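You operate a simulated robot arm through the tools that you are given. There is no shell and no other tool.

Carry out the task below with a simulated robot arm. There is one attempt and no reset: what you move stays moved.

## Task
Put things in order on the top of the far table. At the end: the brown tag from the top of the far table stands where the orange round brush stood; the orange round brush from the top of the far table stands where the iron ingot (marked "V45") stood; the green felt roll from the top of the far table is on the grey pewter box; the white bottle (marked "L03") from the top of the far table is on the black cover board; the iron ingot from the top of the far table is on the grey iron plate (marked "N25"); whatever was shut is shut again. Leave all else as you found it, and nothing knocked over. Set down upright: bottle.

The check looks at the end state, three seconds after you hand in, the way a careful person would. Anything else that was tipped, shoved, dropped, spilled or broken makes it a failure. A push-on lid holds only when it is set on centred and level and pressed home; a screw cap is set on level and turned clockwise until tight.

## Robot
A 6-joint arm with a two-finger gripper, fixed in place. Base frame: the origin is at the foot of the arm, x ahead of it, y to its left, z up; the work surface is at about z = 0. Lengths are in m, angles in degrees, forces in N, time in s.
With the tool pointing down near the work surface it reaches from about 0.24 to 0.62 m from the base axis. Its first joint turns from -66.0 to 66.0 degrees. Payload 1.37 kg.
The tool frame sits at the grasp point between the pads (the TCP): z along the fingers, y along the line on which they close. The tips reach 0.022 m beyond it. The gripper opens to 0.092 m. The gripper's body begins 0.065 m behind the TCP.
Orientation is told as [roll, pitch, yaw] about the base's x, y, z axes, in that order, counted from this pose: with the fingers straight down and closing along the base's y, the tool's x points along the base's -x, its y along +y and its z along -z.

## Interface
- The arm moves only by the tool apply_moves. Its argument "increments" is a list of rows, each a list of 7 numbers: the finger opening in m, from 0 to 0.092, then the shift along the base's x, y, z in m, then the turn, a rotation vector about the base's x, y, z in degrees. In form: [[claw, x, y, z, rx, ry, rz], ...]. A call has 1 to 20 rows; each row shifts and turns the commanded pose from where the row before left it. Rows are played at 5 a second. More than 0.05 m and 8.6 degrees between two rows, or a gripper value outside its range, and nothing of the call is played. A pose out of reach is approached as far as the arm can. The call stops where the force on the tool passes 40 N (or 10 N more than at its start, if that is more) or the arm is blocked; 0.2 s more then pass. Each finger halts on what it meets, pressing with about 26 N; the grip force reading is that of the motor and also rises with nothing between the fingers. The clock runs only during rows and for 0.2 s after the last one: add rows that do not move to give the fingers time. The reply holds the time, the measured pose of the TCP, the force on the tool along the base axes, the opening and the grip force, in the units named above and with some noise, with the torque about the TCP (base axes, N m) and any sound that the robot's microphone picked up.
- Cameras (640 x 400 px; columns grow to the right, rows downward): "scene" is fixed at [0.0438, -0.4609, 0.5872]; the picture's right is [0.55, -0.84, 0.00], its down [-0.59, -0.39, -0.71] and it looks along [0.59, 0.39, -0.71] (base axes); focal length 266 px, centre (320, 200). "wrist" rides on the gripper at [0.071, 0.019, -0.102] in the tool frame; the picture's right is [-0.26, 0.97, 0.00], its down [-0.75, -0.20, -0.63] and it looks along [-0.60, -0.16, 0.78] (tool axes); focal length 280 px, centre (320, 200). There is no depth. A picture from a camera that has moved, and an enlarged one, comes with that camera's place and axes in the base frame and with its lens. The place of the scene camera against the robot may be out by one fixed shift of up to 0.025 m in any direction.
- camera(camera): a new picture of that camera. It takes no simulated time.
- close_up(camera, box): a new picture of the part [left, top, right, bottom] of that camera's present view, enlarged. It takes no simulated time.
- close_job(): hands the job in; it is judged then, once.

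Places have to be worked out from the pictures, the camera data and where the tool is seen. Open the gripper and draw the arm clear of the work before you hand the job in, unless the task says otherwise.

The tools are called after "Request:" by a JSON object that holds its "api" and its "payload". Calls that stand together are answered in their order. apply_moves: Moves the arm, as the interface text tells. Its arguments: {"type":"object","properties":{"increments":{"type":"array","items":{"type":"array","items":{"type":"number"}}}},"required":["increments"]} The other tools are called the same way: camera (camera) takes a picture; close_up (camera, box) takes an enlarged picture of a part of a camera's view; close_job () hands the job in.

At the start:

```text
time_s: 0.0
ee_pos: [0.4893, 0.0421, 0.2845]
tool_rot: [0.1, -0.1, 0.0]
wrist_force: [0.4, -0.6, 0.5]
wrist_torque: [0.0, -0.01, -0.02]
finger_gap: 0.092
grip_force: 0.0
```

scene: 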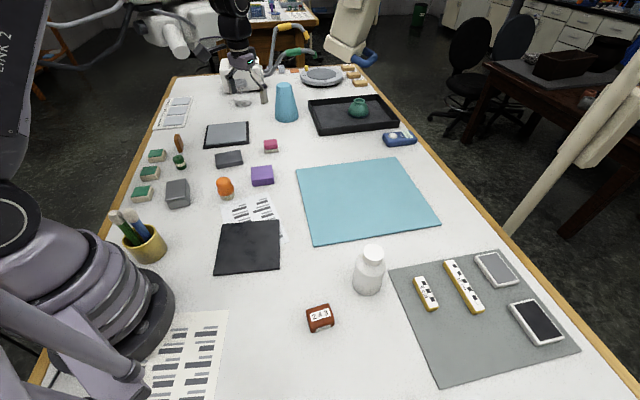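
wrist: 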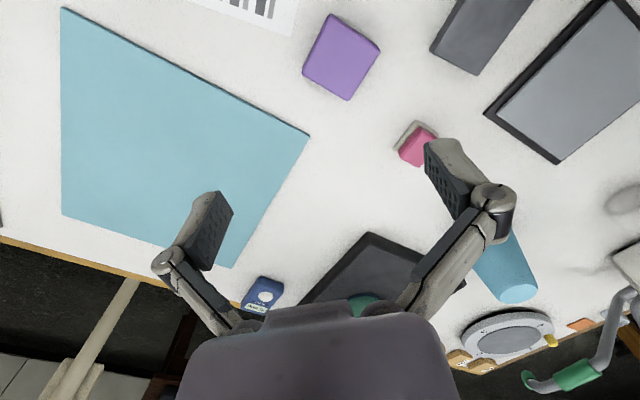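

I'll begin by looking closely at the scene to identify the objects before moving anything.

Request:
{"api": "close_up", "payload": {"camera": "scene", "box": [100, 100, 300, 225]}}

Request:
{"api": "close_up", "payload": {"camera": "scene", "box": [200, 180, 400, 305]}}

Request:
{"api": "close_up", "payload": {"camera": "scene", "box": [200, 0, 440, 150]}}

Request:
{"api": "close_up", "payload": {"camera": "scene", "box": [280, 220, 600, 400]}}

Request:
{"api": "close_up", "payload": {"camera": "scene", "box": [60, 180, 260, 305]}}

```text
3.20 times, centred on (200, 162) of scene
camera zoom: at [0.0438, -0.4609, 0.5872], right [0.55, -0.84, 0.0], down [-0.59, -0.39, -0.71], along [0.59, 0.39, -0.71], focal length 851 px, centre (704, 320)
```

zoom: 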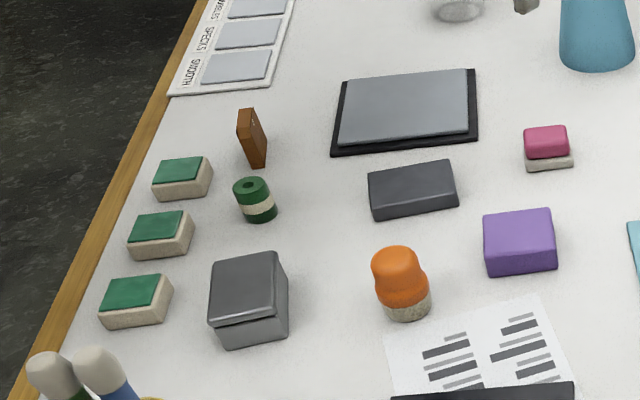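

```text
3.20 times, centred on (300, 242) of scene
camera zoom: at [0.0438, -0.4609, 0.5872], right [0.55, -0.84, 0.0], down [-0.59, -0.39, -0.71], along [0.59, 0.39, -0.71], focal length 851 px, centre (384, 64)
```

zoom: 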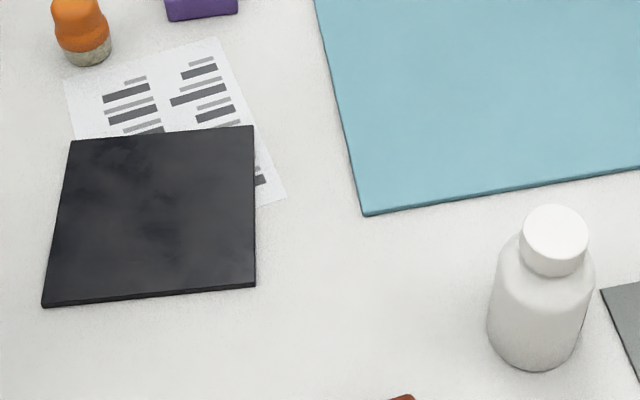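

```text
2.67 times, centred on (320, 75) of scene
camera zoom: at [0.0438, -0.4609, 0.5872], right [0.55, -0.84, 0.0], down [-0.59, -0.39, -0.71], along [0.59, 0.39, -0.71], focal length 710 px, centre (320, 533)
```

zoom: 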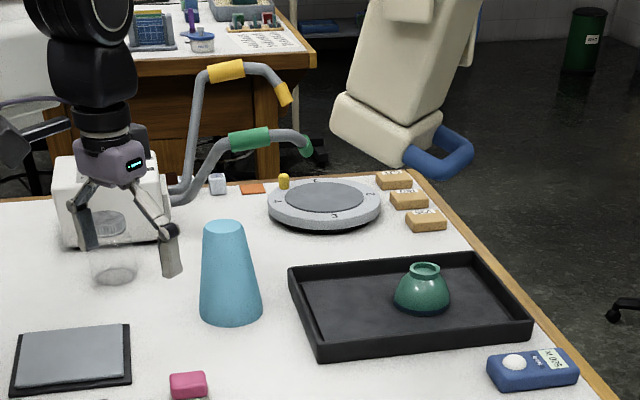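

```text
2.00 times, centred on (440, 310) of scene
camera zoom: at [0.0438, -0.4609, 0.5872], right [0.55, -0.84, 0.0], down [-0.59, -0.39, -0.71], along [0.59, 0.39, -0.71], focal length 532 px, centre (80, -20)
```

zoom: 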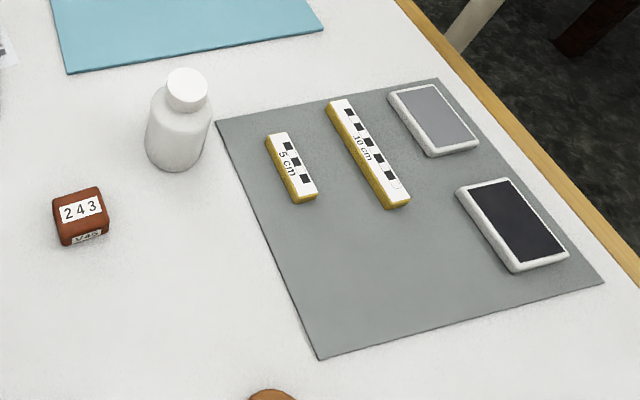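

```text
3.20 times, centred on (160, 242) of scene
camera zoom: at [0.0438, -0.4609, 0.5872], right [0.55, -0.84, 0.0], down [-0.59, -0.39, -0.71], along [0.59, 0.39, -0.71], focal length 851 px, centre (832, 64)
```

zoom: 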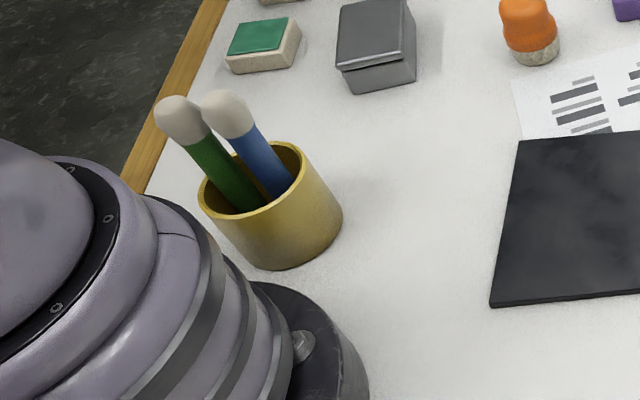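

Candidate reading: ingot = red-brown block "243/V45", bottle near the grey mat, black board lower-left, brush, pewter box, roll and tag on the left. I need labels and better positions, so I'll move the wrist camera over the left side at a safe height.

Request:
{"api": "apply_moves", "payload": {"increments": [[0.092, -0.03, 0.04, 0.01, 0, 0, 0], [0.092, -0.03, 0.04, 0.01, 0, 0, 0], [0.092, -0.03, 0.04, 0, 0, 0, 0], [0.092, -0.03, 0.04, 0, 0, 0, 0], [0.092, -0.03, 0.04, 0, 0, 0, 0], [0.092, -0.02, 0.04, 0, 0, 0, 0], [0.092, 0, 0.02, 0, 0, 0, 0], [0.092, 0, 0, 0, 0, 0, 0]]}}

Request:
{"api": "camera", "payload": {"camera": "wrist"}}

Request:
{"api": "camera", "payload": {"camera": "scene"}}

```text
refused: row 1 steps farther than a row can; nothing moved
```

```text
taken
camera wrist: at [0.4176, 0.0608, 0.3888], right [0.26, 0.97, 0.0], down [0.75, -0.21, 0.63], along [0.6, -0.16, -0.78], focal length 280 px, centre (320, 200)
```

wrist: 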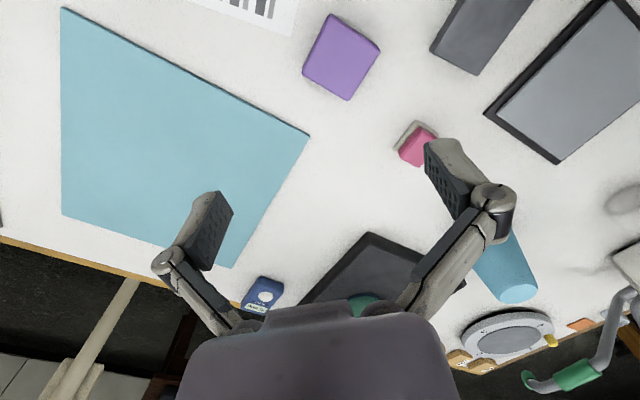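

```text
taken
```

scene: 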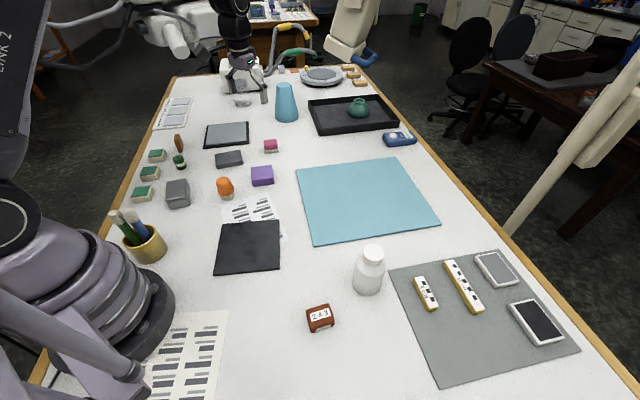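

Step limit is on the norm; I'll repeat with smaller rows.

Request:
{"api": "apply_moves", "payload": {"increments": [[0.092, -0.03, 0.035, 0.01, 0, 0, 0], [0.092, -0.03, 0.035, 0.01, 0, 0, 0], [0.092, -0.03, 0.036, 0, 0, 0, 0], [0.092, -0.03, 0.036, 0, 0, 0, 0], [0.092, -0.03, 0.036, 0, 0, 0, 0], [0.092, -0.02, 0.04, 0, 0, 0, 0], [0.092, 0, 0.04, 0, 0, 0, 0], [0.092, 0, 0, 0, 0, 0, 0]]}}

Request:
{"api": "camera", "payload": {"camera": "wrist"}}

Request:
{"api": "camera", "payload": {"camera": "scene"}}

```text
time_s: 1.8
ee_pos: [0.3192, 0.3021, 0.3054]
tool_rot: [0.1, -0.1, 0.1]
wrist_force: [-0.3, -0.6, 0.0]
wrist_torque: [0.0, 0.0, -0.01]
finger_gap: 0.092
grip_force: 0.1
```

```text
taken
camera wrist: at [0.2482, 0.32, 0.4084], right [0.26, 0.96, 0.0], down [0.75, -0.21, 0.63], along [0.6, -0.16, -0.78], focal length 280 px, centre (320, 200)
```

wrist: 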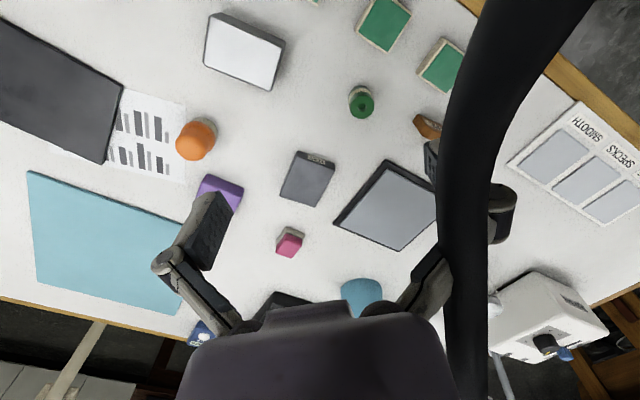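

```text
taken
```

scene: 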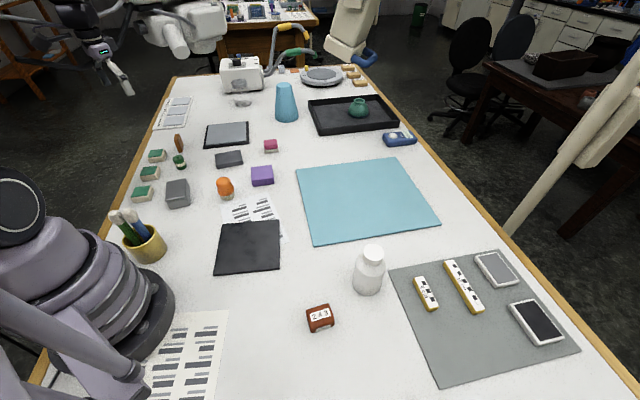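

The dark slab carries a label on its side; I'll zoom on it and on the roll, tag, and the odd black band in view.

Request:
{"api": "close_up", "payload": {"camera": "wrist", "box": [260, 130, 360, 192]}}

Request:
{"api": "close_up", "payload": {"camera": "wrist", "box": [330, 70, 460, 151]}}

Request:
{"api": "close_up", "payload": {"camera": "wrist", "box": [140, 0, 300, 200]}}

Request:
{"api": "close_up", "payload": {"camera": "scene", "box": [0, 0, 240, 150]}}

```text
6.40 times, centred on (310, 161) of wrist
camera zoom: at [0.2482, 0.32, 0.4084], right [0.26, 0.96, 0.0], down [0.75, -0.21, 0.63], along [0.6, -0.16, -0.78], focal length 1794 px, centre (384, 450)
```

zoom: 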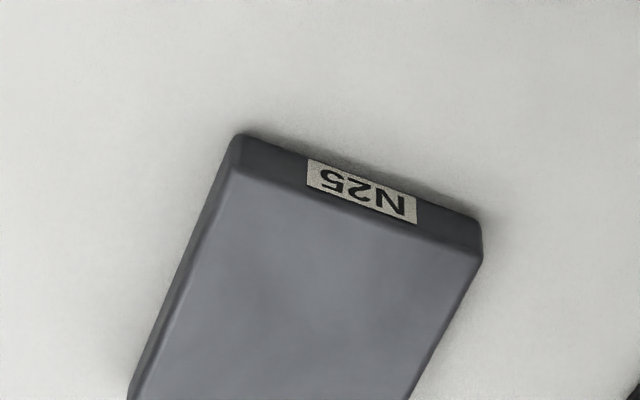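

```text
4.92 times, centred on (395, 110) of wrist
camera zoom: at [0.2482, 0.32, 0.4084], right [0.26, 0.96, 0.0], down [0.75, -0.21, 0.63], along [0.6, -0.16, -0.78], focal length 1380 px, centre (-49, 641)
```

zoom: 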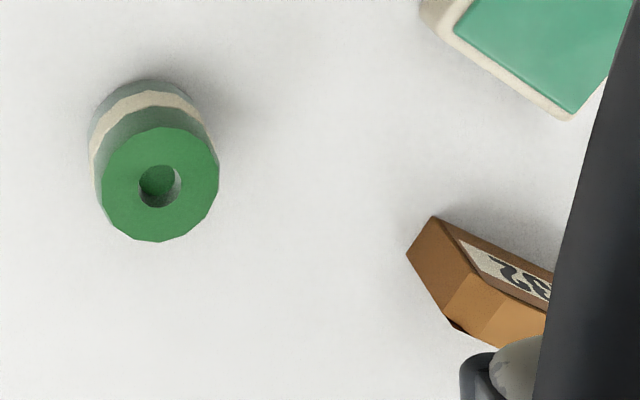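

```text
2.00 times, centred on (220, 100) of wrist
camera zoom: at [0.2482, 0.32, 0.4084], right [0.26, 0.96, 0.0], down [0.75, -0.21, 0.63], along [0.6, -0.16, -0.78], focal length 561 px, centre (520, 400)
```

zoom: 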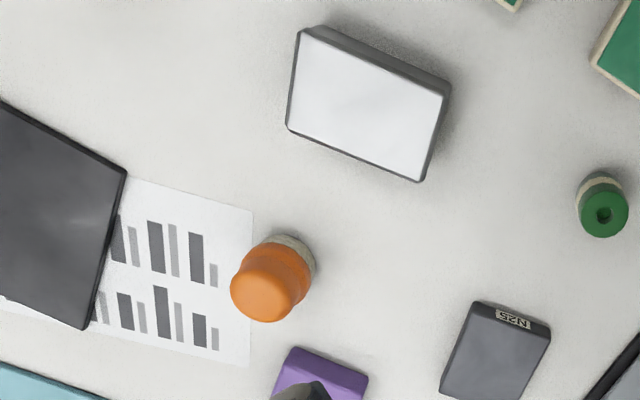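

```text
2.67 times, centred on (120, 75) of scene
camera zoom: at [0.0438, -0.4609, 0.5872], right [0.55, -0.84, 0.0], down [-0.59, -0.39, -0.71], along [0.59, 0.39, -0.71], focal length 710 px, centre (853, 533)
```

zoom: 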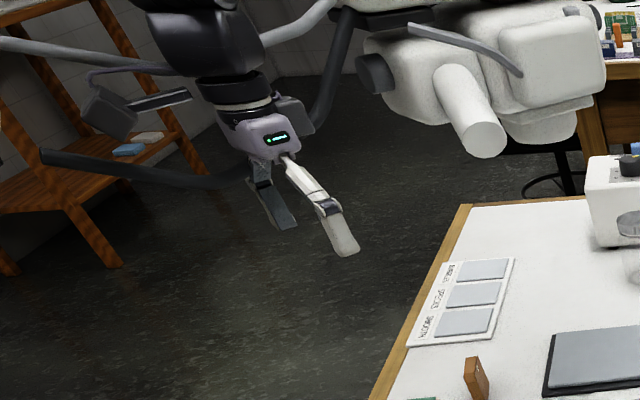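

The dark slab reads N25, so it is the iron plate. Roll is near (0.39, 0.34), tag near (0.45, 0.43), box near (0.29, 0.22), brush near (0.375, 0.11). Now I swing over to survey the ingot and bottle with a -60° yaw.

Request:
{"api": "apply_moves", "payload": {"increments": [[0.092, -0.01, -0.042, 0, 0, 0, -6], [0.092, -0.01, -0.042, 0, 0, 0, -6], [0.092, -0.01, -0.042, 0, 0, 0, -6], [0.092, -0.01, -0.042, 0, 0, 0, -6], [0.092, -0.01, -0.042, 0, 0, 0, -6], [0.092, -0.01, -0.042, 0, 0, 0, -6], [0.092, -0.01, -0.042, 0, 0, 0, -6], [0.092, -0.01, -0.042, 0, 0, 0, -6], [0.092, -0.01, -0.042, 0, 0, 0, -6], [0.092, -0.005, -0.042, 0, 0, 0, -6], [0.092, 0, 0, 0, 0, 0, 0]]}}

Request:
{"api": "camera", "payload": {"camera": "wrist"}}

Request:
{"api": "camera", "payload": {"camera": "scene"}}

```text
time_s: 4.2
ee_pos: [0.2232, -0.1208, 0.3068]
tool_rot: [0.0, -0.1, -60.0]
wrist_force: [-0.2, -0.2, -0.3]
wrist_torque: [0.0, 0.02, -0.02]
finger_gap: 0.0921
grip_force: 0.0
```

```text
taken
camera wrist: at [0.2044, -0.0505, 0.4093], right [0.97, 0.26, 0.0], down [0.2, -0.75, 0.63], along [0.16, -0.61, -0.78], focal length 280 px, centre (320, 200)
```

wrist: 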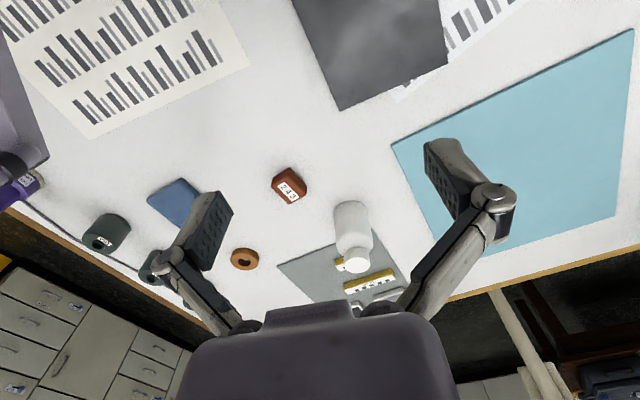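

```text
taken
```

scene: 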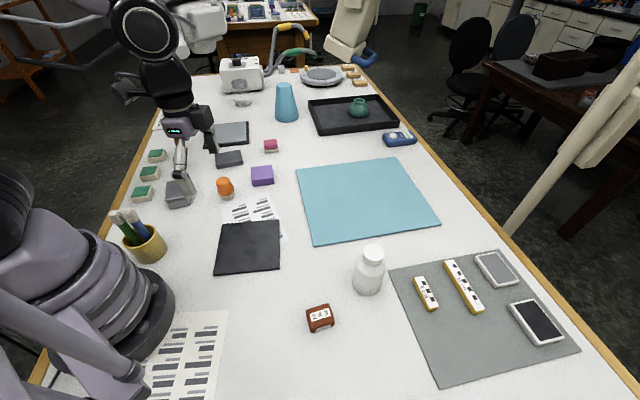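

I'll zoom on the ingot, bottle, and the dark labelled item at left.

Request:
{"api": "close_up", "payload": {"camera": "wrist", "box": [250, 150, 400, 244]}}

Request:
{"api": "close_up", "payload": {"camera": "wrist", "box": [310, 190, 400, 290]}}

Request:
{"api": "close_up", "payload": {"camera": "wrist", "box": [60, 170, 270, 300]}}

Request:
{"api": "close_up", "payload": {"camera": "scene", "box": [290, 230, 400, 340]}}

Request:
{"api": "close_up", "payload": {"camera": "scene", "box": [130, 80, 290, 210]}}

```text
4.26 times, centred on (325, 197) of wrist
camera zoom: at [0.2044, -0.0505, 0.4093], right [0.97, 0.26, 0.0], down [0.2, -0.75, 0.63], along [0.16, -0.61, -0.78], focal length 1193 px, centre (299, 213)
```

zoom: 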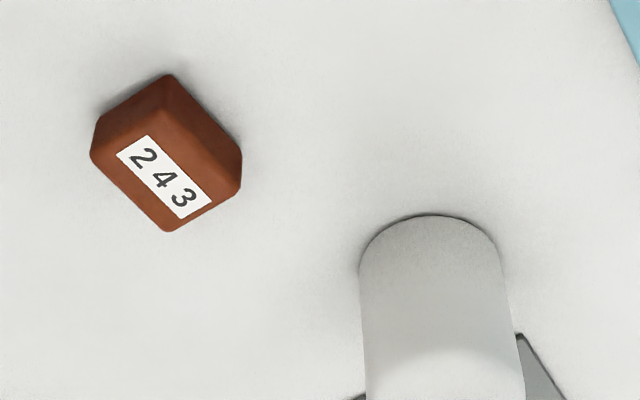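

```text
4.00 times, centred on (355, 240) of wrist
camera zoom: at [0.2044, -0.0505, 0.4093], right [0.97, 0.26, 0.0], down [0.2, -0.75, 0.63], along [0.16, -0.61, -0.78], focal length 1122 px, centre (180, 40)
```

zoom: 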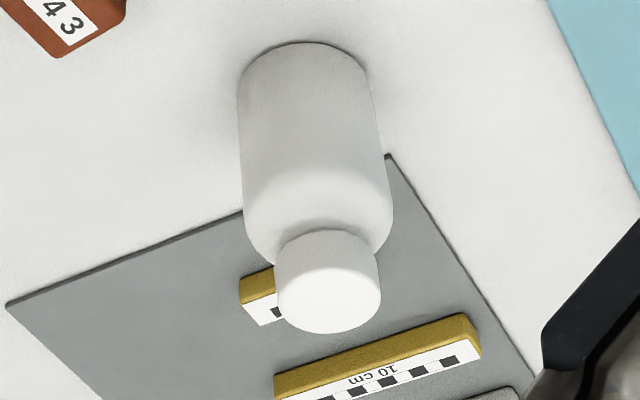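

```text
3.05 times, centred on (165, 235) of wrist
camera zoom: at [0.2044, -0.0505, 0.4093], right [0.97, 0.26, 0.0], down [0.2, -0.75, 0.63], along [0.16, -0.61, -0.78], focal length 854 px, centre (792, 93)
```

zoom: 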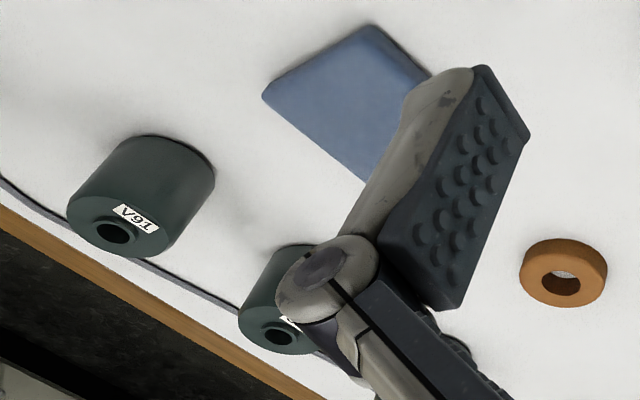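

```text
3.64 times, centred on (345, 285) of scene
camera zoom: at [0.0438, -0.461, 0.5872], right [0.55, -0.84, 0.0], down [-0.59, -0.39, -0.71], along [0.59, 0.39, -0.71], focal length 968 px, centre (229, -109)
```

zoom: 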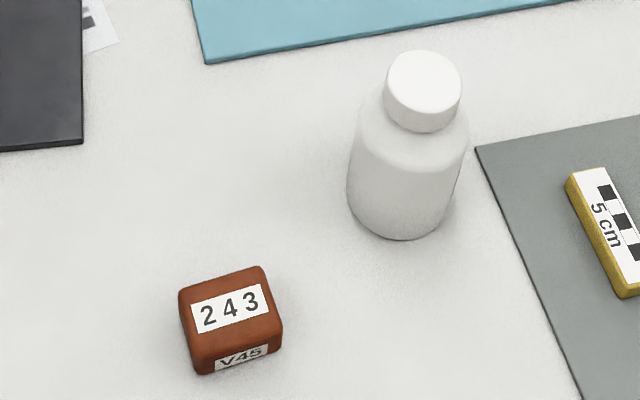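

```text
3.08 times, centred on (210, 145) of scene
camera zoom: at [0.0438, -0.461, 0.5872], right [0.55, -0.84, 0.0], down [-0.59, -0.39, -0.71], along [0.59, 0.39, -0.71], focal length 819 px, centre (658, 369)
```

zoom: 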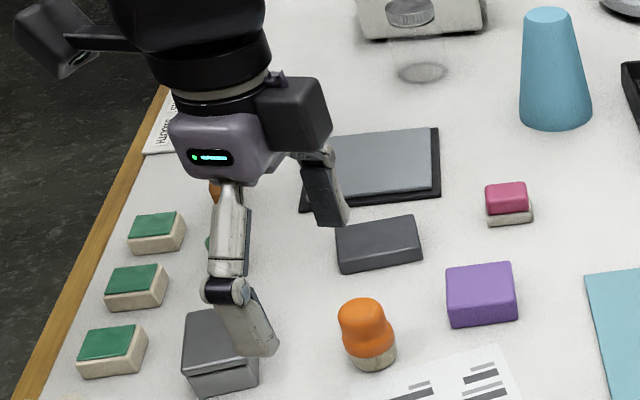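

The ingot measures roughly 48×39×25 mm, centred near (0.226, -0.340) with its short axis at about 52°. I'll go above it with yaw -38° and check alignment.

Request:
{"api": "apply_moves", "payload": {"increments": [[0.092, 0.0005, -0.0365, -0.03, 0, 0, 3.67], [0.092, 0.0005, -0.0365, -0.03, 0, 0, 3.67], [0.092, 0.0005, -0.0365, -0.03, 0, 0, 3.67], [0.092, 0.0005, -0.0365, -0.03, 0, 0, 3.67], [0.092, 0.0005, -0.0365, -0.03, 0, 0, 3.67], [0.092, 0.0005, -0.0365, -0.03, 0, 0, 3.65], [0.092, 0, 0, 0, 0, 0, 0], [0.092, 0, 0, 0, 0, 0, 0]]}}

Request:
{"api": "camera", "payload": {"camera": "wrist"}}

Request:
{"api": "camera", "payload": {"camera": "scene"}}

```text
time_s: 6.0
ee_pos: [0.226, -0.34, 0.1255]
tool_rot: [0.1, -0.2, -38.0]
wrist_force: [0.5, 0.4, -0.1]
wrist_torque: [0.01, 0.02, 0.02]
finger_gap: 0.092
grip_force: 0.0
```

```text
taken
camera wrist: at [0.1818, -0.2813, 0.2282], right [0.8, 0.6, 0.0], down [0.47, -0.62, 0.63], along [0.38, -0.5, -0.78], focal length 280 px, centre (320, 200)
```

wrist: 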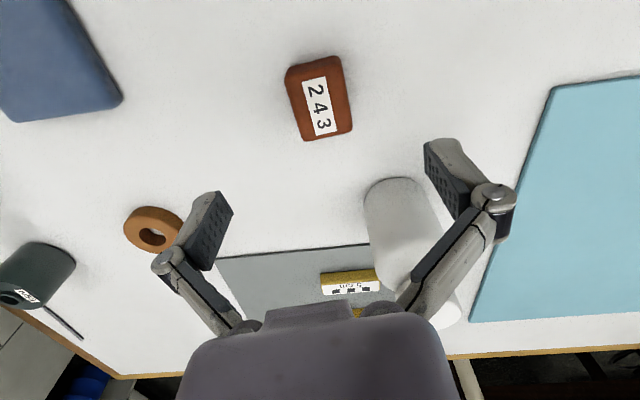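

```text
taken
```

scene: 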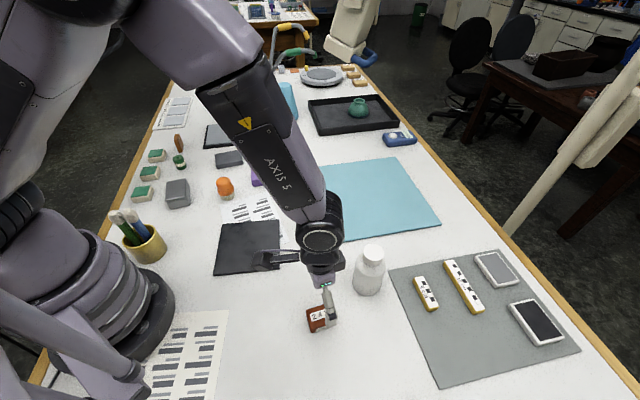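

Request:
{"api": "close_up", "payload": {"camera": "wrist", "box": [260, 40, 380, 160]}}

Request:
{"api": "close_up", "payload": {"camera": "wrist", "box": [340, 140, 500, 340]}}

```text
3.33 times, centred on (320, 100) of wrist
camera zoom: at [0.1818, -0.2813, 0.2282], right [0.8, 0.6, 0.0], down [0.47, -0.62, 0.63], along [0.38, -0.5, -0.78], focal length 935 px, centre (320, 533)
```

zoom: 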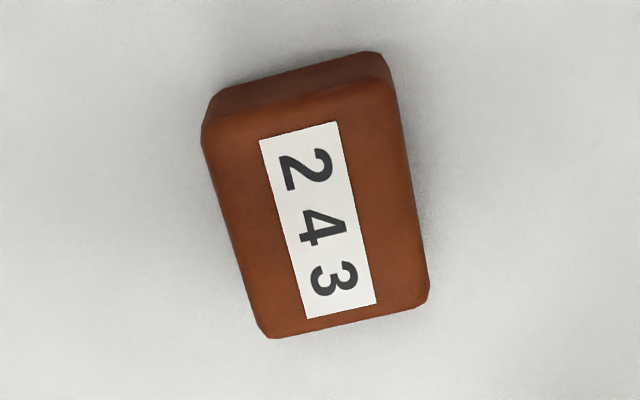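

```text
2.00 times, centred on (420, 240) of wrist
camera zoom: at [0.1818, -0.2813, 0.2282], right [0.8, 0.6, 0.0], down [0.47, -0.62, 0.63], along [0.38, -0.5, -0.78], focal length 561 px, centre (120, 120)
```

zoom: 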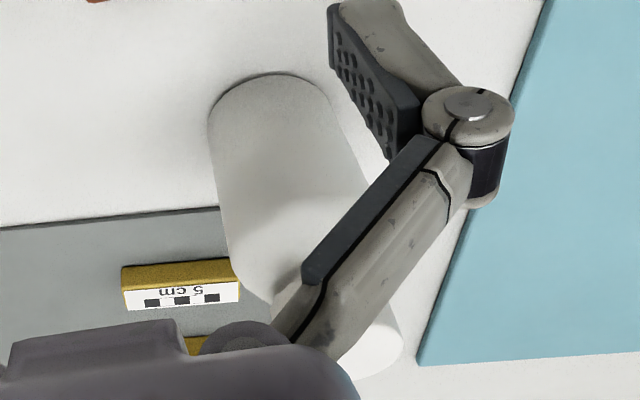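

Ingot centre recomputed as (0.226, -0.339), short axis at 51°, so alignment is good and the bottle is clear of the fingers. Descending to z≈0.026.

Request:
{"api": "apply_moves", "payload": {"increments": [[0.092, 0, 0, -0.03, 0, 0, 0], [0.092, 0, 0, -0.03, 0, 0, 0], [0.092, 0, 0.0005, -0.025, 0, 0, -1], [0.092, 0, 0, -0.0145, 0, 0, 0], [0.092, 0, 0, 0, 0, 0, 0]]}}

Request:
{"api": "close_up", "payload": {"camera": "wrist", "box": [160, 100, 500, 300]}}

```text
time_s: 7.2
ee_pos: [0.2265, -0.3378, 0.0265]
tool_rot: [0.1, 0.0, -39.0]
wrist_force: [-0.1, -0.6, -0.3]
wrist_torque: [0.0, 0.0, 0.03]
finger_gap: 0.092
grip_force: 0.1
```

```text
1.88 times, centred on (330, 200) of wrist
camera zoom: at [0.1835, -0.279, 0.1286], right [0.81, 0.59, 0.0], down [0.46, -0.63, 0.63], along [0.37, -0.51, -0.78], focal length 528 px, centre (301, 200)
```

zoom: 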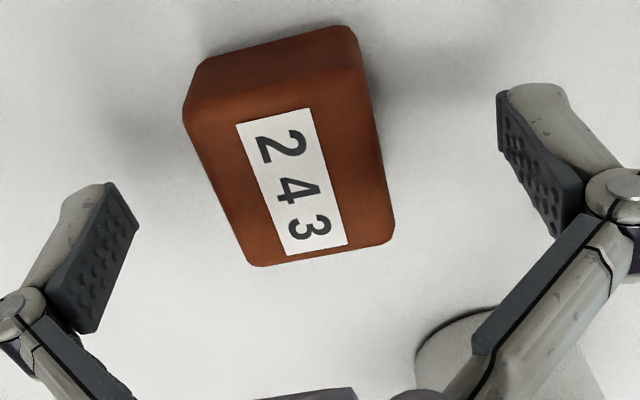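

The ingot sits between the pads; closing the gripper.

Request:
{"api": "apply_moves", "payload": {"increments": [[0.03, 0, 0, 0, 0, 0, 0], [0.03, 0, 0, 0, 0, 0, 0], [0.03, 0, 0, 0, 0, 0, 0], [0.03, 0, 0, 0, 0, 0, 0], [0.03, 0, 0, 0, 0, 0, 0], [0.03, 0, 0, 0, 0, 0, 0]]}}

Request:
{"api": "close_up", "payload": {"camera": "wrist", "box": [160, 100, 500, 300]}}

```text
time_s: 8.6
ee_pos: [0.2257, -0.3381, 0.0261]
tool_rot: [0.1, -0.1, -38.9]
wrist_force: [-2.4, -1.3, 4.4]
wrist_torque: [-0.04, 0.07, -0.02]
finger_gap: 0.0398
grip_force: 25.9
```

```text
1.88 times, centred on (330, 200) of wrist
camera zoom: at [0.1835, -0.2791, 0.1289], right [0.81, 0.59, 0.0], down [0.46, -0.63, 0.63], along [0.37, -0.51, -0.78], focal length 528 px, centre (301, 200)
```

zoom: 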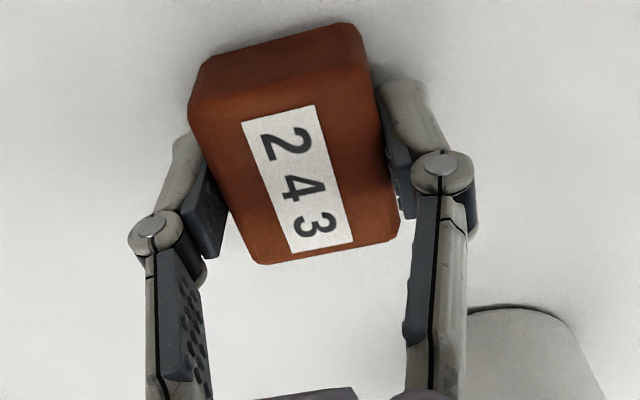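

Held at 39.8 mm. Lifting straight up and checking the hold.

Request:
{"api": "apply_moves", "payload": {"increments": [[0.03, 0, 0, 0.01, 0, 0, 0], [0.03, 0, 0, 0.02, 0, 0, 0], [0.03, 0, 0, 0.04, 0, 0, 0], [0.03, 0, 0, 0.04, 0, 0, 0], [0.03, 0, 0, 0.04, 0, 0, 0], [0.03, 0, 0, 0, 0, 0, 0], [0.03, 0, 0, 0, 0, 0, 0]]}}

Request:
{"api": "camera", "payload": {"camera": "wrist"}}

Request:
{"api": "close_up", "payload": {"camera": "scene", "box": [220, 170, 420, 370]}}

```text
time_s: 10.2
ee_pos: [0.2259, -0.3381, 0.1769]
tool_rot: [0.2, -0.1, -39.0]
wrist_force: [-0.1, -0.8, -4.4]
wrist_torque: [0.01, 0.01, -0.03]
finger_gap: 0.0398
grip_force: 26.1
```

```text
taken
camera wrist: at [0.1832, -0.2793, 0.2799], right [0.81, 0.59, 0.0], down [0.46, -0.63, 0.63], along [0.37, -0.51, -0.78], focal length 280 px, centre (320, 200)
```

wrist: 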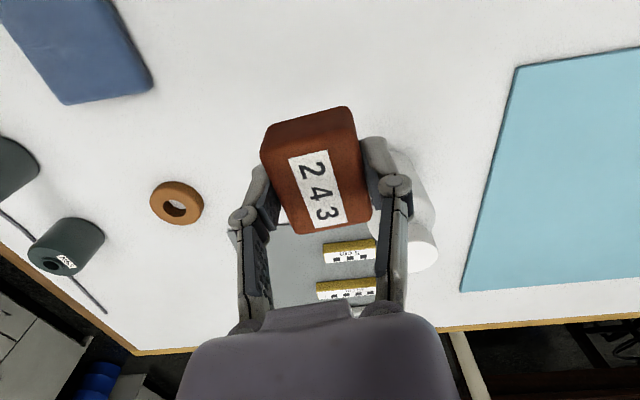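

```text
2.00 times, centred on (320, 270) of scene
camera zoom: at [0.0438, -0.4609, 0.5872], right [0.55, -0.84, 0.0], down [-0.59, -0.39, -0.71], along [0.59, 0.39, -0.71], focal length 532 px, centre (320, 60)
```

zoom: 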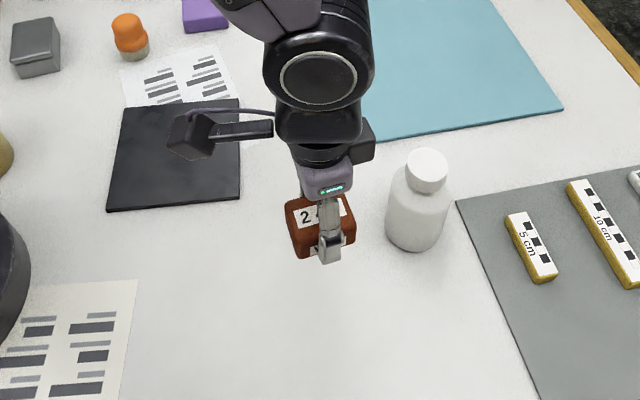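

Firm hold, ~0.45 kg. The plate centre is about (0.501, 0.229), long axis ≈ -34.5°; carrying the ingot above it at z≈0.2 with matching yaw.

Request:
{"api": "apply_moves", "payload": {"increments": [[0.03, 0.0196, 0.0406, 0.0016, 0, 0, 0.3], [0.03, 0.0196, 0.0406, 0.0016, 0, 0, 0.3], [0.03, 0.0196, 0.0406, 0.0016, 0, 0, 0.3], [0.03, 0.0196, 0.0406, 0.0016, 0, 0, 0.3], [0.03, 0.0196, 0.0406, 0.0016, 0, 0, 0.3], [0.03, 0.0196, 0.0406, 0.0016, 0, 0, 0.3], [0.03, 0.0196, 0.0406, 0.0016, 0, 0, 0.3], [0.03, 0.0196, 0.0406, 0.0016, 0, 0, 0.3], [0.03, 0.0196, 0.0406, 0.0016, 0, 0, 0.3], [0.03, 0.0196, 0.0406, 0.0016, 0, 0, 0.3], [0.03, 0.0196, 0.0406, 0.0016, 0, 0, 0.3], [0.03, 0.0196, 0.0406, 0.0016, 0, 0, 0.3], [0.03, 0.0196, 0.0406, 0.0016, 0, 0, 0.3], [0.03, 0.0196, 0.0406, 0.0016, 0, 0, 0.3], [0.03, 0, 0, 0, 0, 0, 0], [0.03, 0, 0, 0, 0, 0, 0]]}}

Request:
{"api": "camera", "payload": {"camera": "wrist"}}

Request:
{"api": "camera", "payload": {"camera": "scene"}}

```text
time_s: 13.6
ee_pos: [0.5013, 0.231, 0.1997]
tool_rot: [0.0, -0.2, -34.8]
wrist_force: [0.2, -0.1, -4.2]
wrist_torque: [0.01, -0.03, -0.01]
finger_gap: 0.0397
grip_force: 26.2
```

```text
taken
camera wrist: at [0.4546, 0.2866, 0.3012], right [0.77, 0.64, 0.0], down [0.5, -0.6, 0.63], along [0.4, -0.48, -0.78], focal length 280 px, centre (320, 200)
```

wrist: 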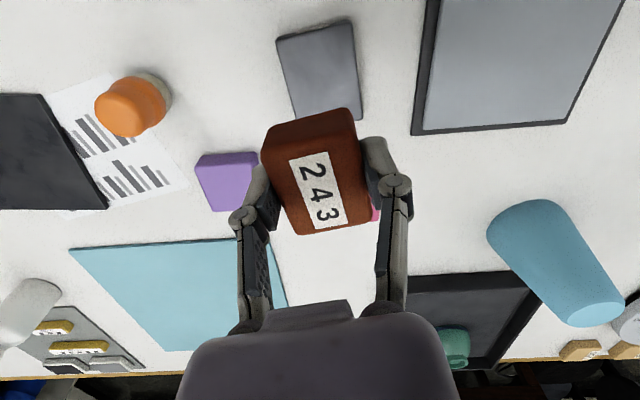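

```text
taken
```

scene: 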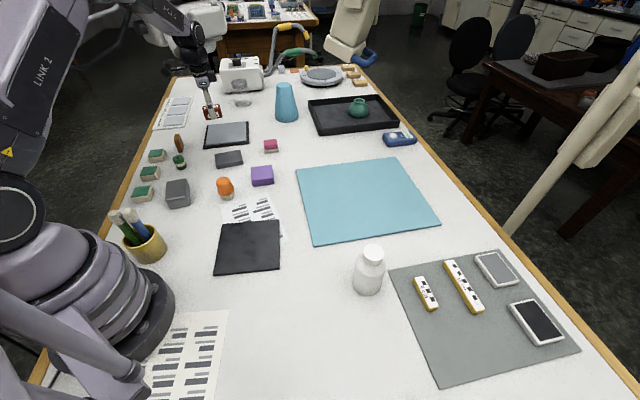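

Request:
{"api": "close_up", "payload": {"camera": "wrist", "box": [260, 10, 380, 130]}}

Request:
{"api": "close_up", "payload": {"camera": "scene", "box": [200, 130, 280, 190]}}

```text
3.33 times, centred on (320, 70) of wrist
camera zoom: at [0.4546, 0.2866, 0.3012], right [0.77, 0.64, 0.0], down [0.5, -0.6, 0.63], along [0.4, -0.48, -0.78], focal length 935 px, centre (320, 633)
```

zoom: 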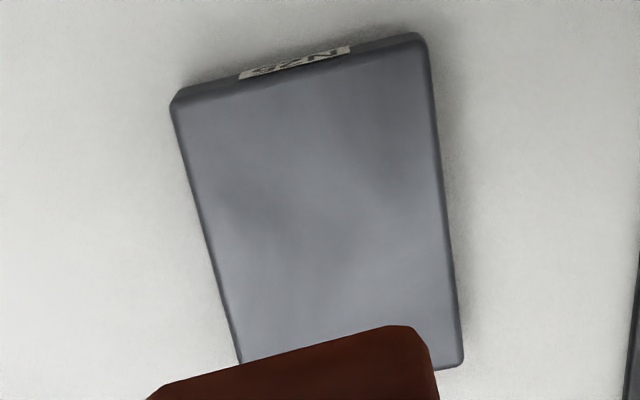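

```text
6.67 times, centred on (240, 160) of scene
camera zoom: at [0.0438, -0.4609, 0.5872], right [0.55, -0.84, 0.0], down [-0.59, -0.39, -0.71], along [0.59, 0.39, -0.71], focal length 1774 px, centre (853, 467)
```

zoom: 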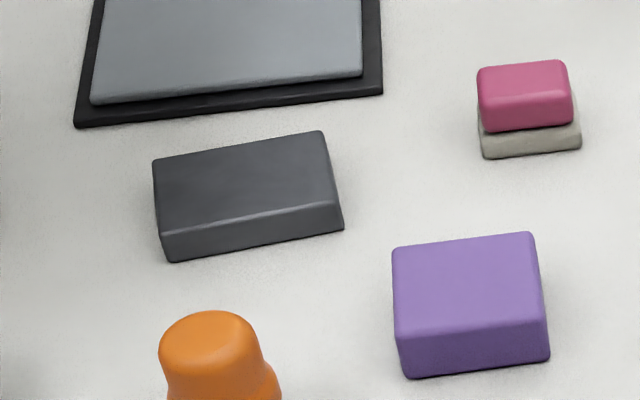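

Plate centre refined to about (0.508, 0.2275), yaw -38.5°. Aligning and descending to just above the plate.

Request:
{"api": "apply_moves", "payload": {"increments": [[0.03, 0.0067, -0.0035, -0.02, 0, 0, -3.7], [0.03, 0, 0, -0.04, 0, 0, 0], [0.03, 0, 0, -0.04, 0, 0, 0], [0.03, 0, 0, -0.03, 0, 0, 0], [0.03, 0, 0, 0, 0, 0, 0]]}}

Request:
{"api": "camera", "payload": {"camera": "wrist"}}

Request:
{"api": "close_up", "payload": {"camera": "scene", "box": [180, 110, 280, 190]}}

```text
time_s: 14.8
ee_pos: [0.508, 0.2271, 0.0684]
tool_rot: [0.1, -0.2, -38.6]
wrist_force: [-0.4, -0.5, -5.2]
wrist_torque: [-0.01, -0.01, -0.04]
finger_gap: 0.0397
grip_force: 26.0
```

```text
taken
camera wrist: at [0.4645, 0.2848, 0.1713], right [0.81, 0.59, 0.0], down [0.46, -0.63, 0.63], along [0.37, -0.5, -0.78], focal length 280 px, centre (320, 200)
```

wrist: 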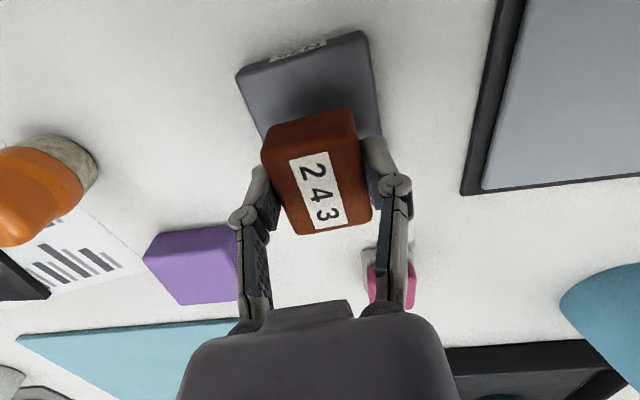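

```text
5.00 times, centred on (230, 150) of scene
camera zoom: at [0.0438, -0.4609, 0.5872], right [0.55, -0.84, 0.0], down [-0.59, -0.39, -0.71], along [0.59, 0.39, -0.71], focal length 1330 px, centre (770, 450)
```

zoom: 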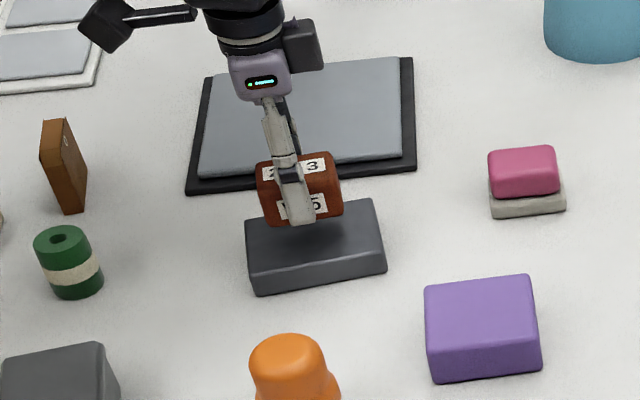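

The scene view hints the ingot may sit a little toward the plate's back edge; zooming in to verify.

Request:
{"api": "close_up", "payload": {"camera": "scene", "box": [215, 130, 275, 175]}}

Request:
{"api": "close_up", "payload": {"camera": "wrist", "box": [220, 20, 420, 145]}}

```text
8.89 times, centred on (245, 152) of scene
camera zoom: at [0.0438, -0.4609, 0.5872], right [0.55, -0.84, 0.0], down [-0.59, -0.39, -0.71], along [0.59, 0.39, -0.71], focal length 2365 px, centre (987, 622)
```

zoom: 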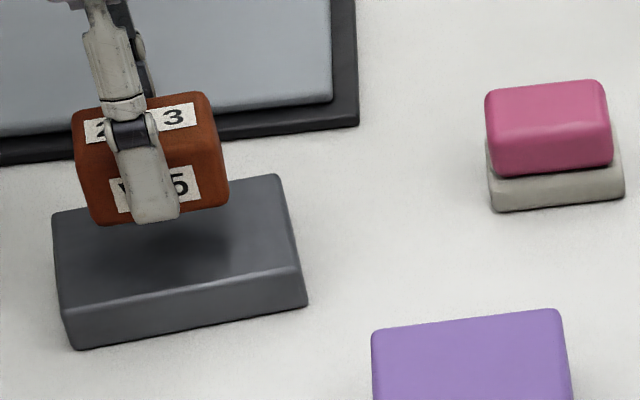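

```text
3.20 times, centred on (320, 82) of wrist
camera zoom: at [0.4645, 0.2848, 0.1713], right [0.81, 0.59, 0.0], down [0.46, -0.63, 0.63], along [0.37, -0.5, -0.78], focal length 897 px, centre (320, 576)
```

zoom: 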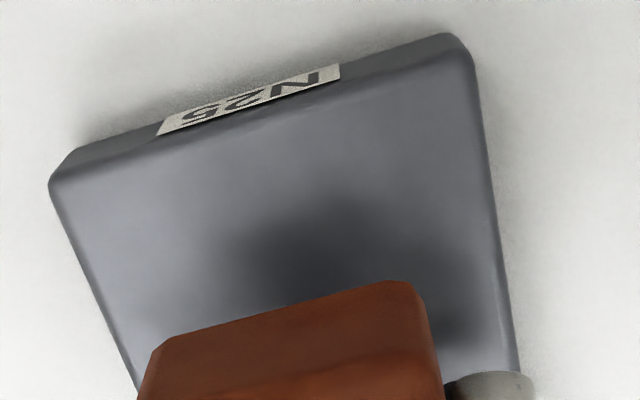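

Lowering another 1.5 cm so both views can resolve the relative position.

Request:
{"api": "apply_moves", "payload": {"increments": [[0.03, 0, 0, -0.014, 0, 0, 0], [0.03, 0, 0, 0, 0, 0, 0]]}}

Request:
{"api": "close_up", "payload": {"camera": "scene", "box": [205, 130, 265, 175]}}

Request:
{"api": "close_up", "payload": {"camera": "wrist", "box": [180, 0, 460, 250]}}

```text
time_s: 15.4
ee_pos: [0.509, 0.2269, 0.0546]
tool_rot: [0.1, -0.1, -38.4]
wrist_force: [-0.1, 0.3, -4.0]
wrist_torque: [-0.02, 0.02, 0.02]
finger_gap: 0.0395
grip_force: 25.8
```

```text
8.89 times, centred on (235, 152) of scene
camera zoom: at [0.0438, -0.4609, 0.5872], right [0.55, -0.84, 0.0], down [-0.59, -0.39, -0.71], along [0.59, 0.39, -0.71], focal length 2365 px, centre (1076, 622)
```

zoom: 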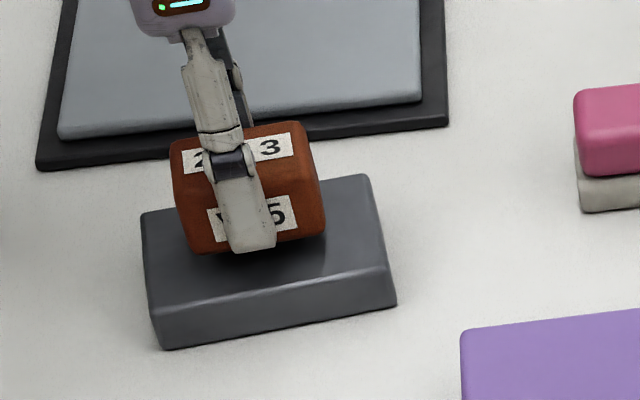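

```text
1.60 times, centred on (320, 125) of wrist
camera zoom: at [0.4645, 0.2852, 0.1577], right [0.81, 0.59, 0.0], down [0.46, -0.63, 0.63], along [0.37, -0.5, -0.78], focal length 449 px, centre (320, 320)
```

zoom: 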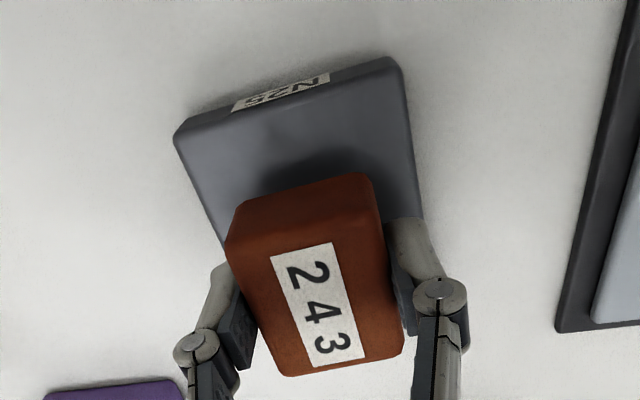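

Ingot is within the plate; I shift 4 mm toward the plate's front side, then lower gently until contact.

Request:
{"api": "apply_moves", "payload": {"increments": [[0.03, -0.0025, -0.0031, 0, 0, 0, 0], [0.03, 0, 0, -0.003, 0, 0, 0], [0.03, 0, 0, -0.002, 0, 0, 0], [0.03, 0, 0, 0, 0, 0, 0]]}}

Request:
{"api": "close_up", "payload": {"camera": "scene", "box": [205, 130, 265, 175]}}

```text
time_s: 16.4
ee_pos: [0.5058, 0.2231, 0.05]
tool_rot: [0.1, -0.1, -38.5]
wrist_force: [0.7, 0.2, -4.2]
wrist_torque: [0.01, 0.03, -0.01]
finger_gap: 0.0395
grip_force: 25.9
```

```text
8.89 times, centred on (235, 152) of scene
camera zoom: at [0.0438, -0.4609, 0.5872], right [0.55, -0.84, 0.0], down [-0.59, -0.39, -0.71], along [0.59, 0.39, -0.71], focal length 2365 px, centre (1076, 622)
```

zoom: 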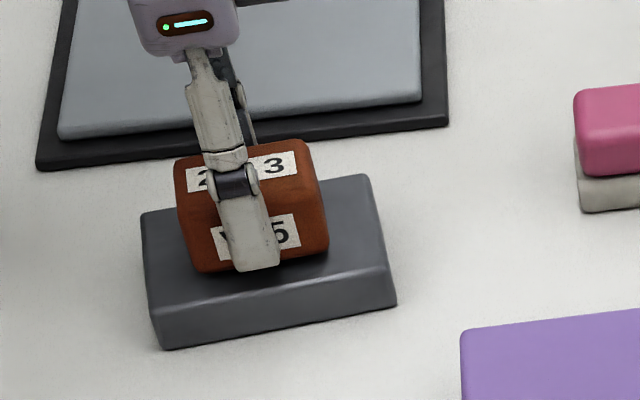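

Looks well placed. Continuing down in small steps.

Request:
{"api": "apply_moves", "payload": {"increments": [[0.03, 0, 0, -0.0015, 0, 0, 0], [0.03, 0, 0, -0.001, 0, 0, 0], [0.03, 0, 0, 0, 0, 0, 0]]}}

```text
time_s: 17.2
ee_pos: [0.5061, 0.2233, 0.0463]
tool_rot: [0.0, 0.0, -38.6]
wrist_force: [0.0, 0.0, -4.9]
wrist_torque: [0.01, -0.01, 0.01]
finger_gap: 0.0399
grip_force: 25.8
```

Request:
{"api": "apply_moves", "payload": {"increments": [[0.03, 0, 0, -0.0015, 0, 0, 0], [0.03, 0, 0, 0, 0, 0, 0]]}}

Request:
{"api": "apply_moves", "payload": {"increments": [[0.03, 0, 0, -0.0015, 0, 0, 0], [0.03, 0, 0, 0, 0, 0, 0]]}}

```text
time_s: 17.8
ee_pos: [0.5049, 0.2236, 0.0464]
tool_rot: [0.1, -0.1, -38.6]
wrist_force: [-2.4, -0.2, 4.0]
wrist_torque: [-0.22, -0.05, -0.05]
finger_gap: 0.0397
grip_force: 26.1
```

```text
time_s: 18.4
ee_pos: [0.5067, 0.2241, 0.0461]
tool_rot: [0.2, -0.1, -38.5]
wrist_force: [-4.1, -3.6, 15.9]
wrist_torque: [-0.08, 0.12, 0.01]
finger_gap: 0.04
grip_force: 26.1
```

Contact reached. Relieve the pressure slightly, open to 60 mm, and lift away.

Request:
{"api": "apply_moves", "payload": {"increments": [[0.03, 0, 0, 0.0015, 0, 0, 0], [0.046, 0, 0, 0.0005, 0, 0, 0], [0.06, 0, 0, 0, 0, 0, 0], [0.06, 0, 0, 0, 0, 0, 0], [0.06, 0, 0, 0.02, 0, 0, 0], [0.06, 0, 0, 0.04, 0, 0, 0], [0.06, 0, 0, 0.04, 0, 0, 0], [0.06, 0, 0, 0.04, 0, 0, 0], [0.06, 0, 0, 0, 0, 0, 0]]}}

Request:
{"api": "camera", "payload": {"camera": "wrist"}}

Request:
{"api": "close_up", "payload": {"camera": "scene", "box": [195, 120, 275, 180]}}

```text
time_s: 20.4
ee_pos: [0.5047, 0.2225, 0.1872]
tool_rot: [0.0, 0.0, -38.6]
wrist_force: [-0.1, -0.1, 0.6]
wrist_torque: [0.02, -0.02, 0.01]
finger_gap: 0.0603
grip_force: 0.0
```

```text
taken
camera wrist: at [0.4612, 0.2823, 0.2895], right [0.81, 0.59, 0.0], down [0.46, -0.63, 0.63], along [0.37, -0.5, -0.78], focal length 280 px, centre (320, 200)
```

wrist: 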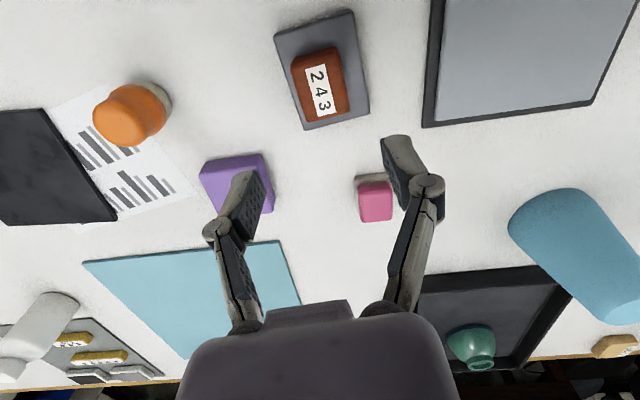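

```text
6.67 times, centred on (235, 150) of scene
camera zoom: at [0.0438, -0.4609, 0.5872], right [0.55, -0.84, 0.0], down [-0.59, -0.39, -0.71], along [0.59, 0.39, -0.71], focal length 1774 px, centre (887, 533)
```

zoom: 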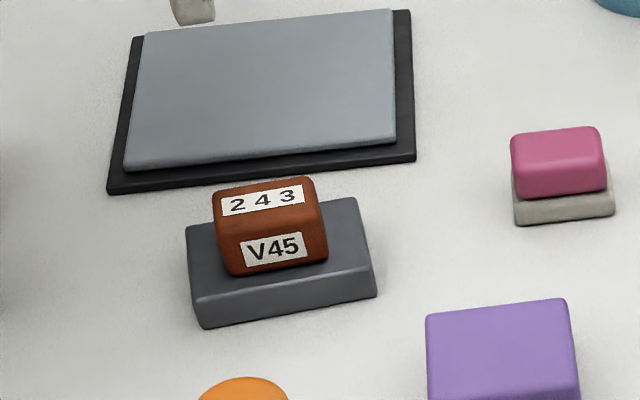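

Ingot rests flat and centred on the N25 plate. Next the brush: moving above ~(0.383, 0.106) with the gripper open.

Request:
{"api": "apply_moves", "payload": {"increments": [[0.092, -0.0304, -0.0291, 0.003, 0, 0, 0], [0.092, -0.0304, -0.0291, 0.003, 0, 0, 0], [0.092, -0.0304, -0.0291, 0, 0, 0, 0], [0.092, -0.0304, -0.0291, 0, 0, 0, 0], [0.092, 0, 0, 0, 0, 0, 0], [0.092, 0, 0, 0, 0, 0, 0]]}}

Request:
{"api": "camera", "payload": {"camera": "wrist"}}

Request:
{"api": "close_up", "payload": {"camera": "scene", "box": [195, 160, 275, 220]}}

```text
time_s: 21.8
ee_pos: [0.3841, 0.1062, 0.1927]
tool_rot: [0.1, 0.0, -38.5]
wrist_force: [0.0, 0.0, -1.0]
wrist_torque: [0.0, 0.03, 0.05]
finger_gap: 0.0919
grip_force: 0.0
```

```text
taken
camera wrist: at [0.3399, 0.1653, 0.2947], right [0.81, 0.59, 0.0], down [0.46, -0.63, 0.63], along [0.37, -0.5, -0.78], focal length 280 px, centre (320, 200)
```

wrist: 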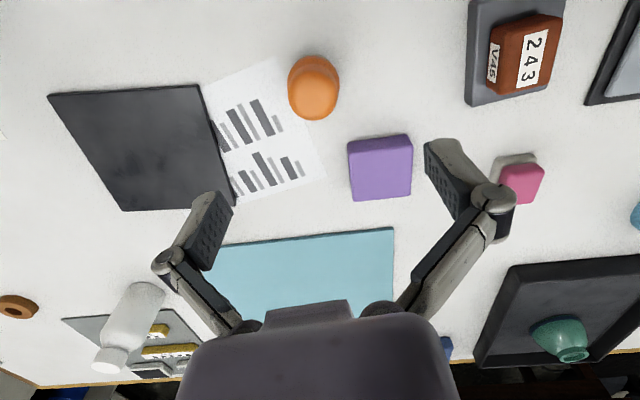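

```text
6.67 times, centred on (235, 190) of scene
camera zoom: at [0.0438, -0.4609, 0.5872], right [0.55, -0.84, 0.0], down [-0.59, -0.39, -0.71], along [0.59, 0.39, -0.71], focal length 1774 px, centre (887, 267)
```

zoom: 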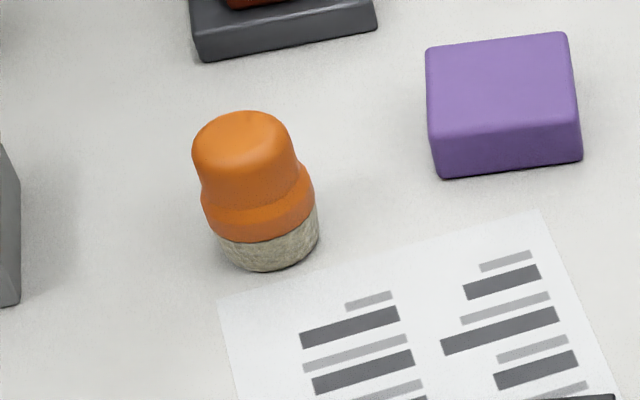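

Request:
{"api": "close_up", "payload": {"camera": "wrist", "box": [260, 35, 380, 135]}}

```text
4.00 times, centred on (320, 85) of wrist
camera zoom: at [0.3399, 0.1653, 0.2947], right [0.81, 0.59, 0.0], down [0.46, -0.63, 0.63], along [0.37, -0.5, -0.78], focal length 1122 px, centre (320, 660)
```

zoom: 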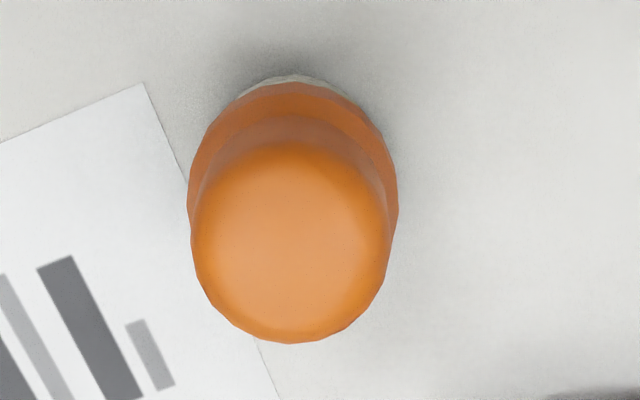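

Brush centre ≈ (0.380, 0.098), ~48 mm widest and ~62 mm tall. Aligning and descending to z≈0.036.

Request:
{"api": "apply_moves", "payload": {"increments": [[0.092, -0.004, -0.008, -0.02, 0, 0, 0], [0.092, 0, 0, -0.035, 0, 0, 0], [0.092, 0, 0, -0.025, 0, 0, 0], [0.092, 0, 0, 0, 0, 0, 0]]}}

Request:
{"api": "camera", "payload": {"camera": "wrist"}}

Request:
{"api": "close_up", "payload": {"camera": "scene", "box": [195, 160, 275, 220]}}

```text
time_s: 22.8
ee_pos: [0.379, 0.0985, 0.1128]
tool_rot: [0.1, -0.1, -38.5]
wrist_force: [-0.3, -0.1, 1.2]
wrist_torque: [0.02, -0.01, -0.01]
finger_gap: 0.0917
grip_force: 0.0
```

```text
taken
camera wrist: at [0.3366, 0.1575, 0.2151], right [0.81, 0.59, 0.0], down [0.46, -0.63, 0.63], along [0.37, -0.5, -0.78], focal length 280 px, centre (320, 200)
```

wrist: 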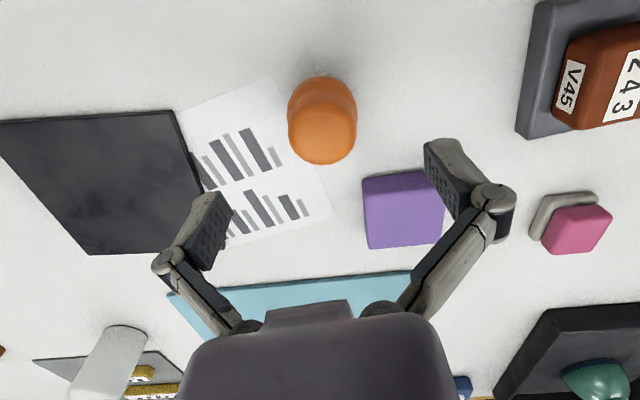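

```text
6.67 times, centred on (235, 190) of scene
camera zoom: at [0.0438, -0.4609, 0.5872], right [0.55, -0.84, 0.0], down [-0.59, -0.39, -0.71], along [0.59, 0.39, -0.71], focal length 1774 px, centre (887, 267)
```

zoom: 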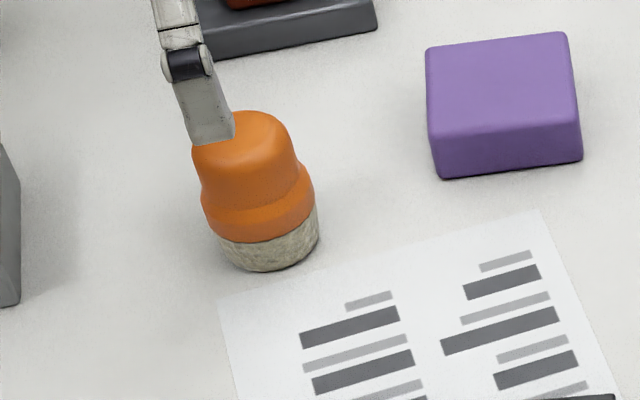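

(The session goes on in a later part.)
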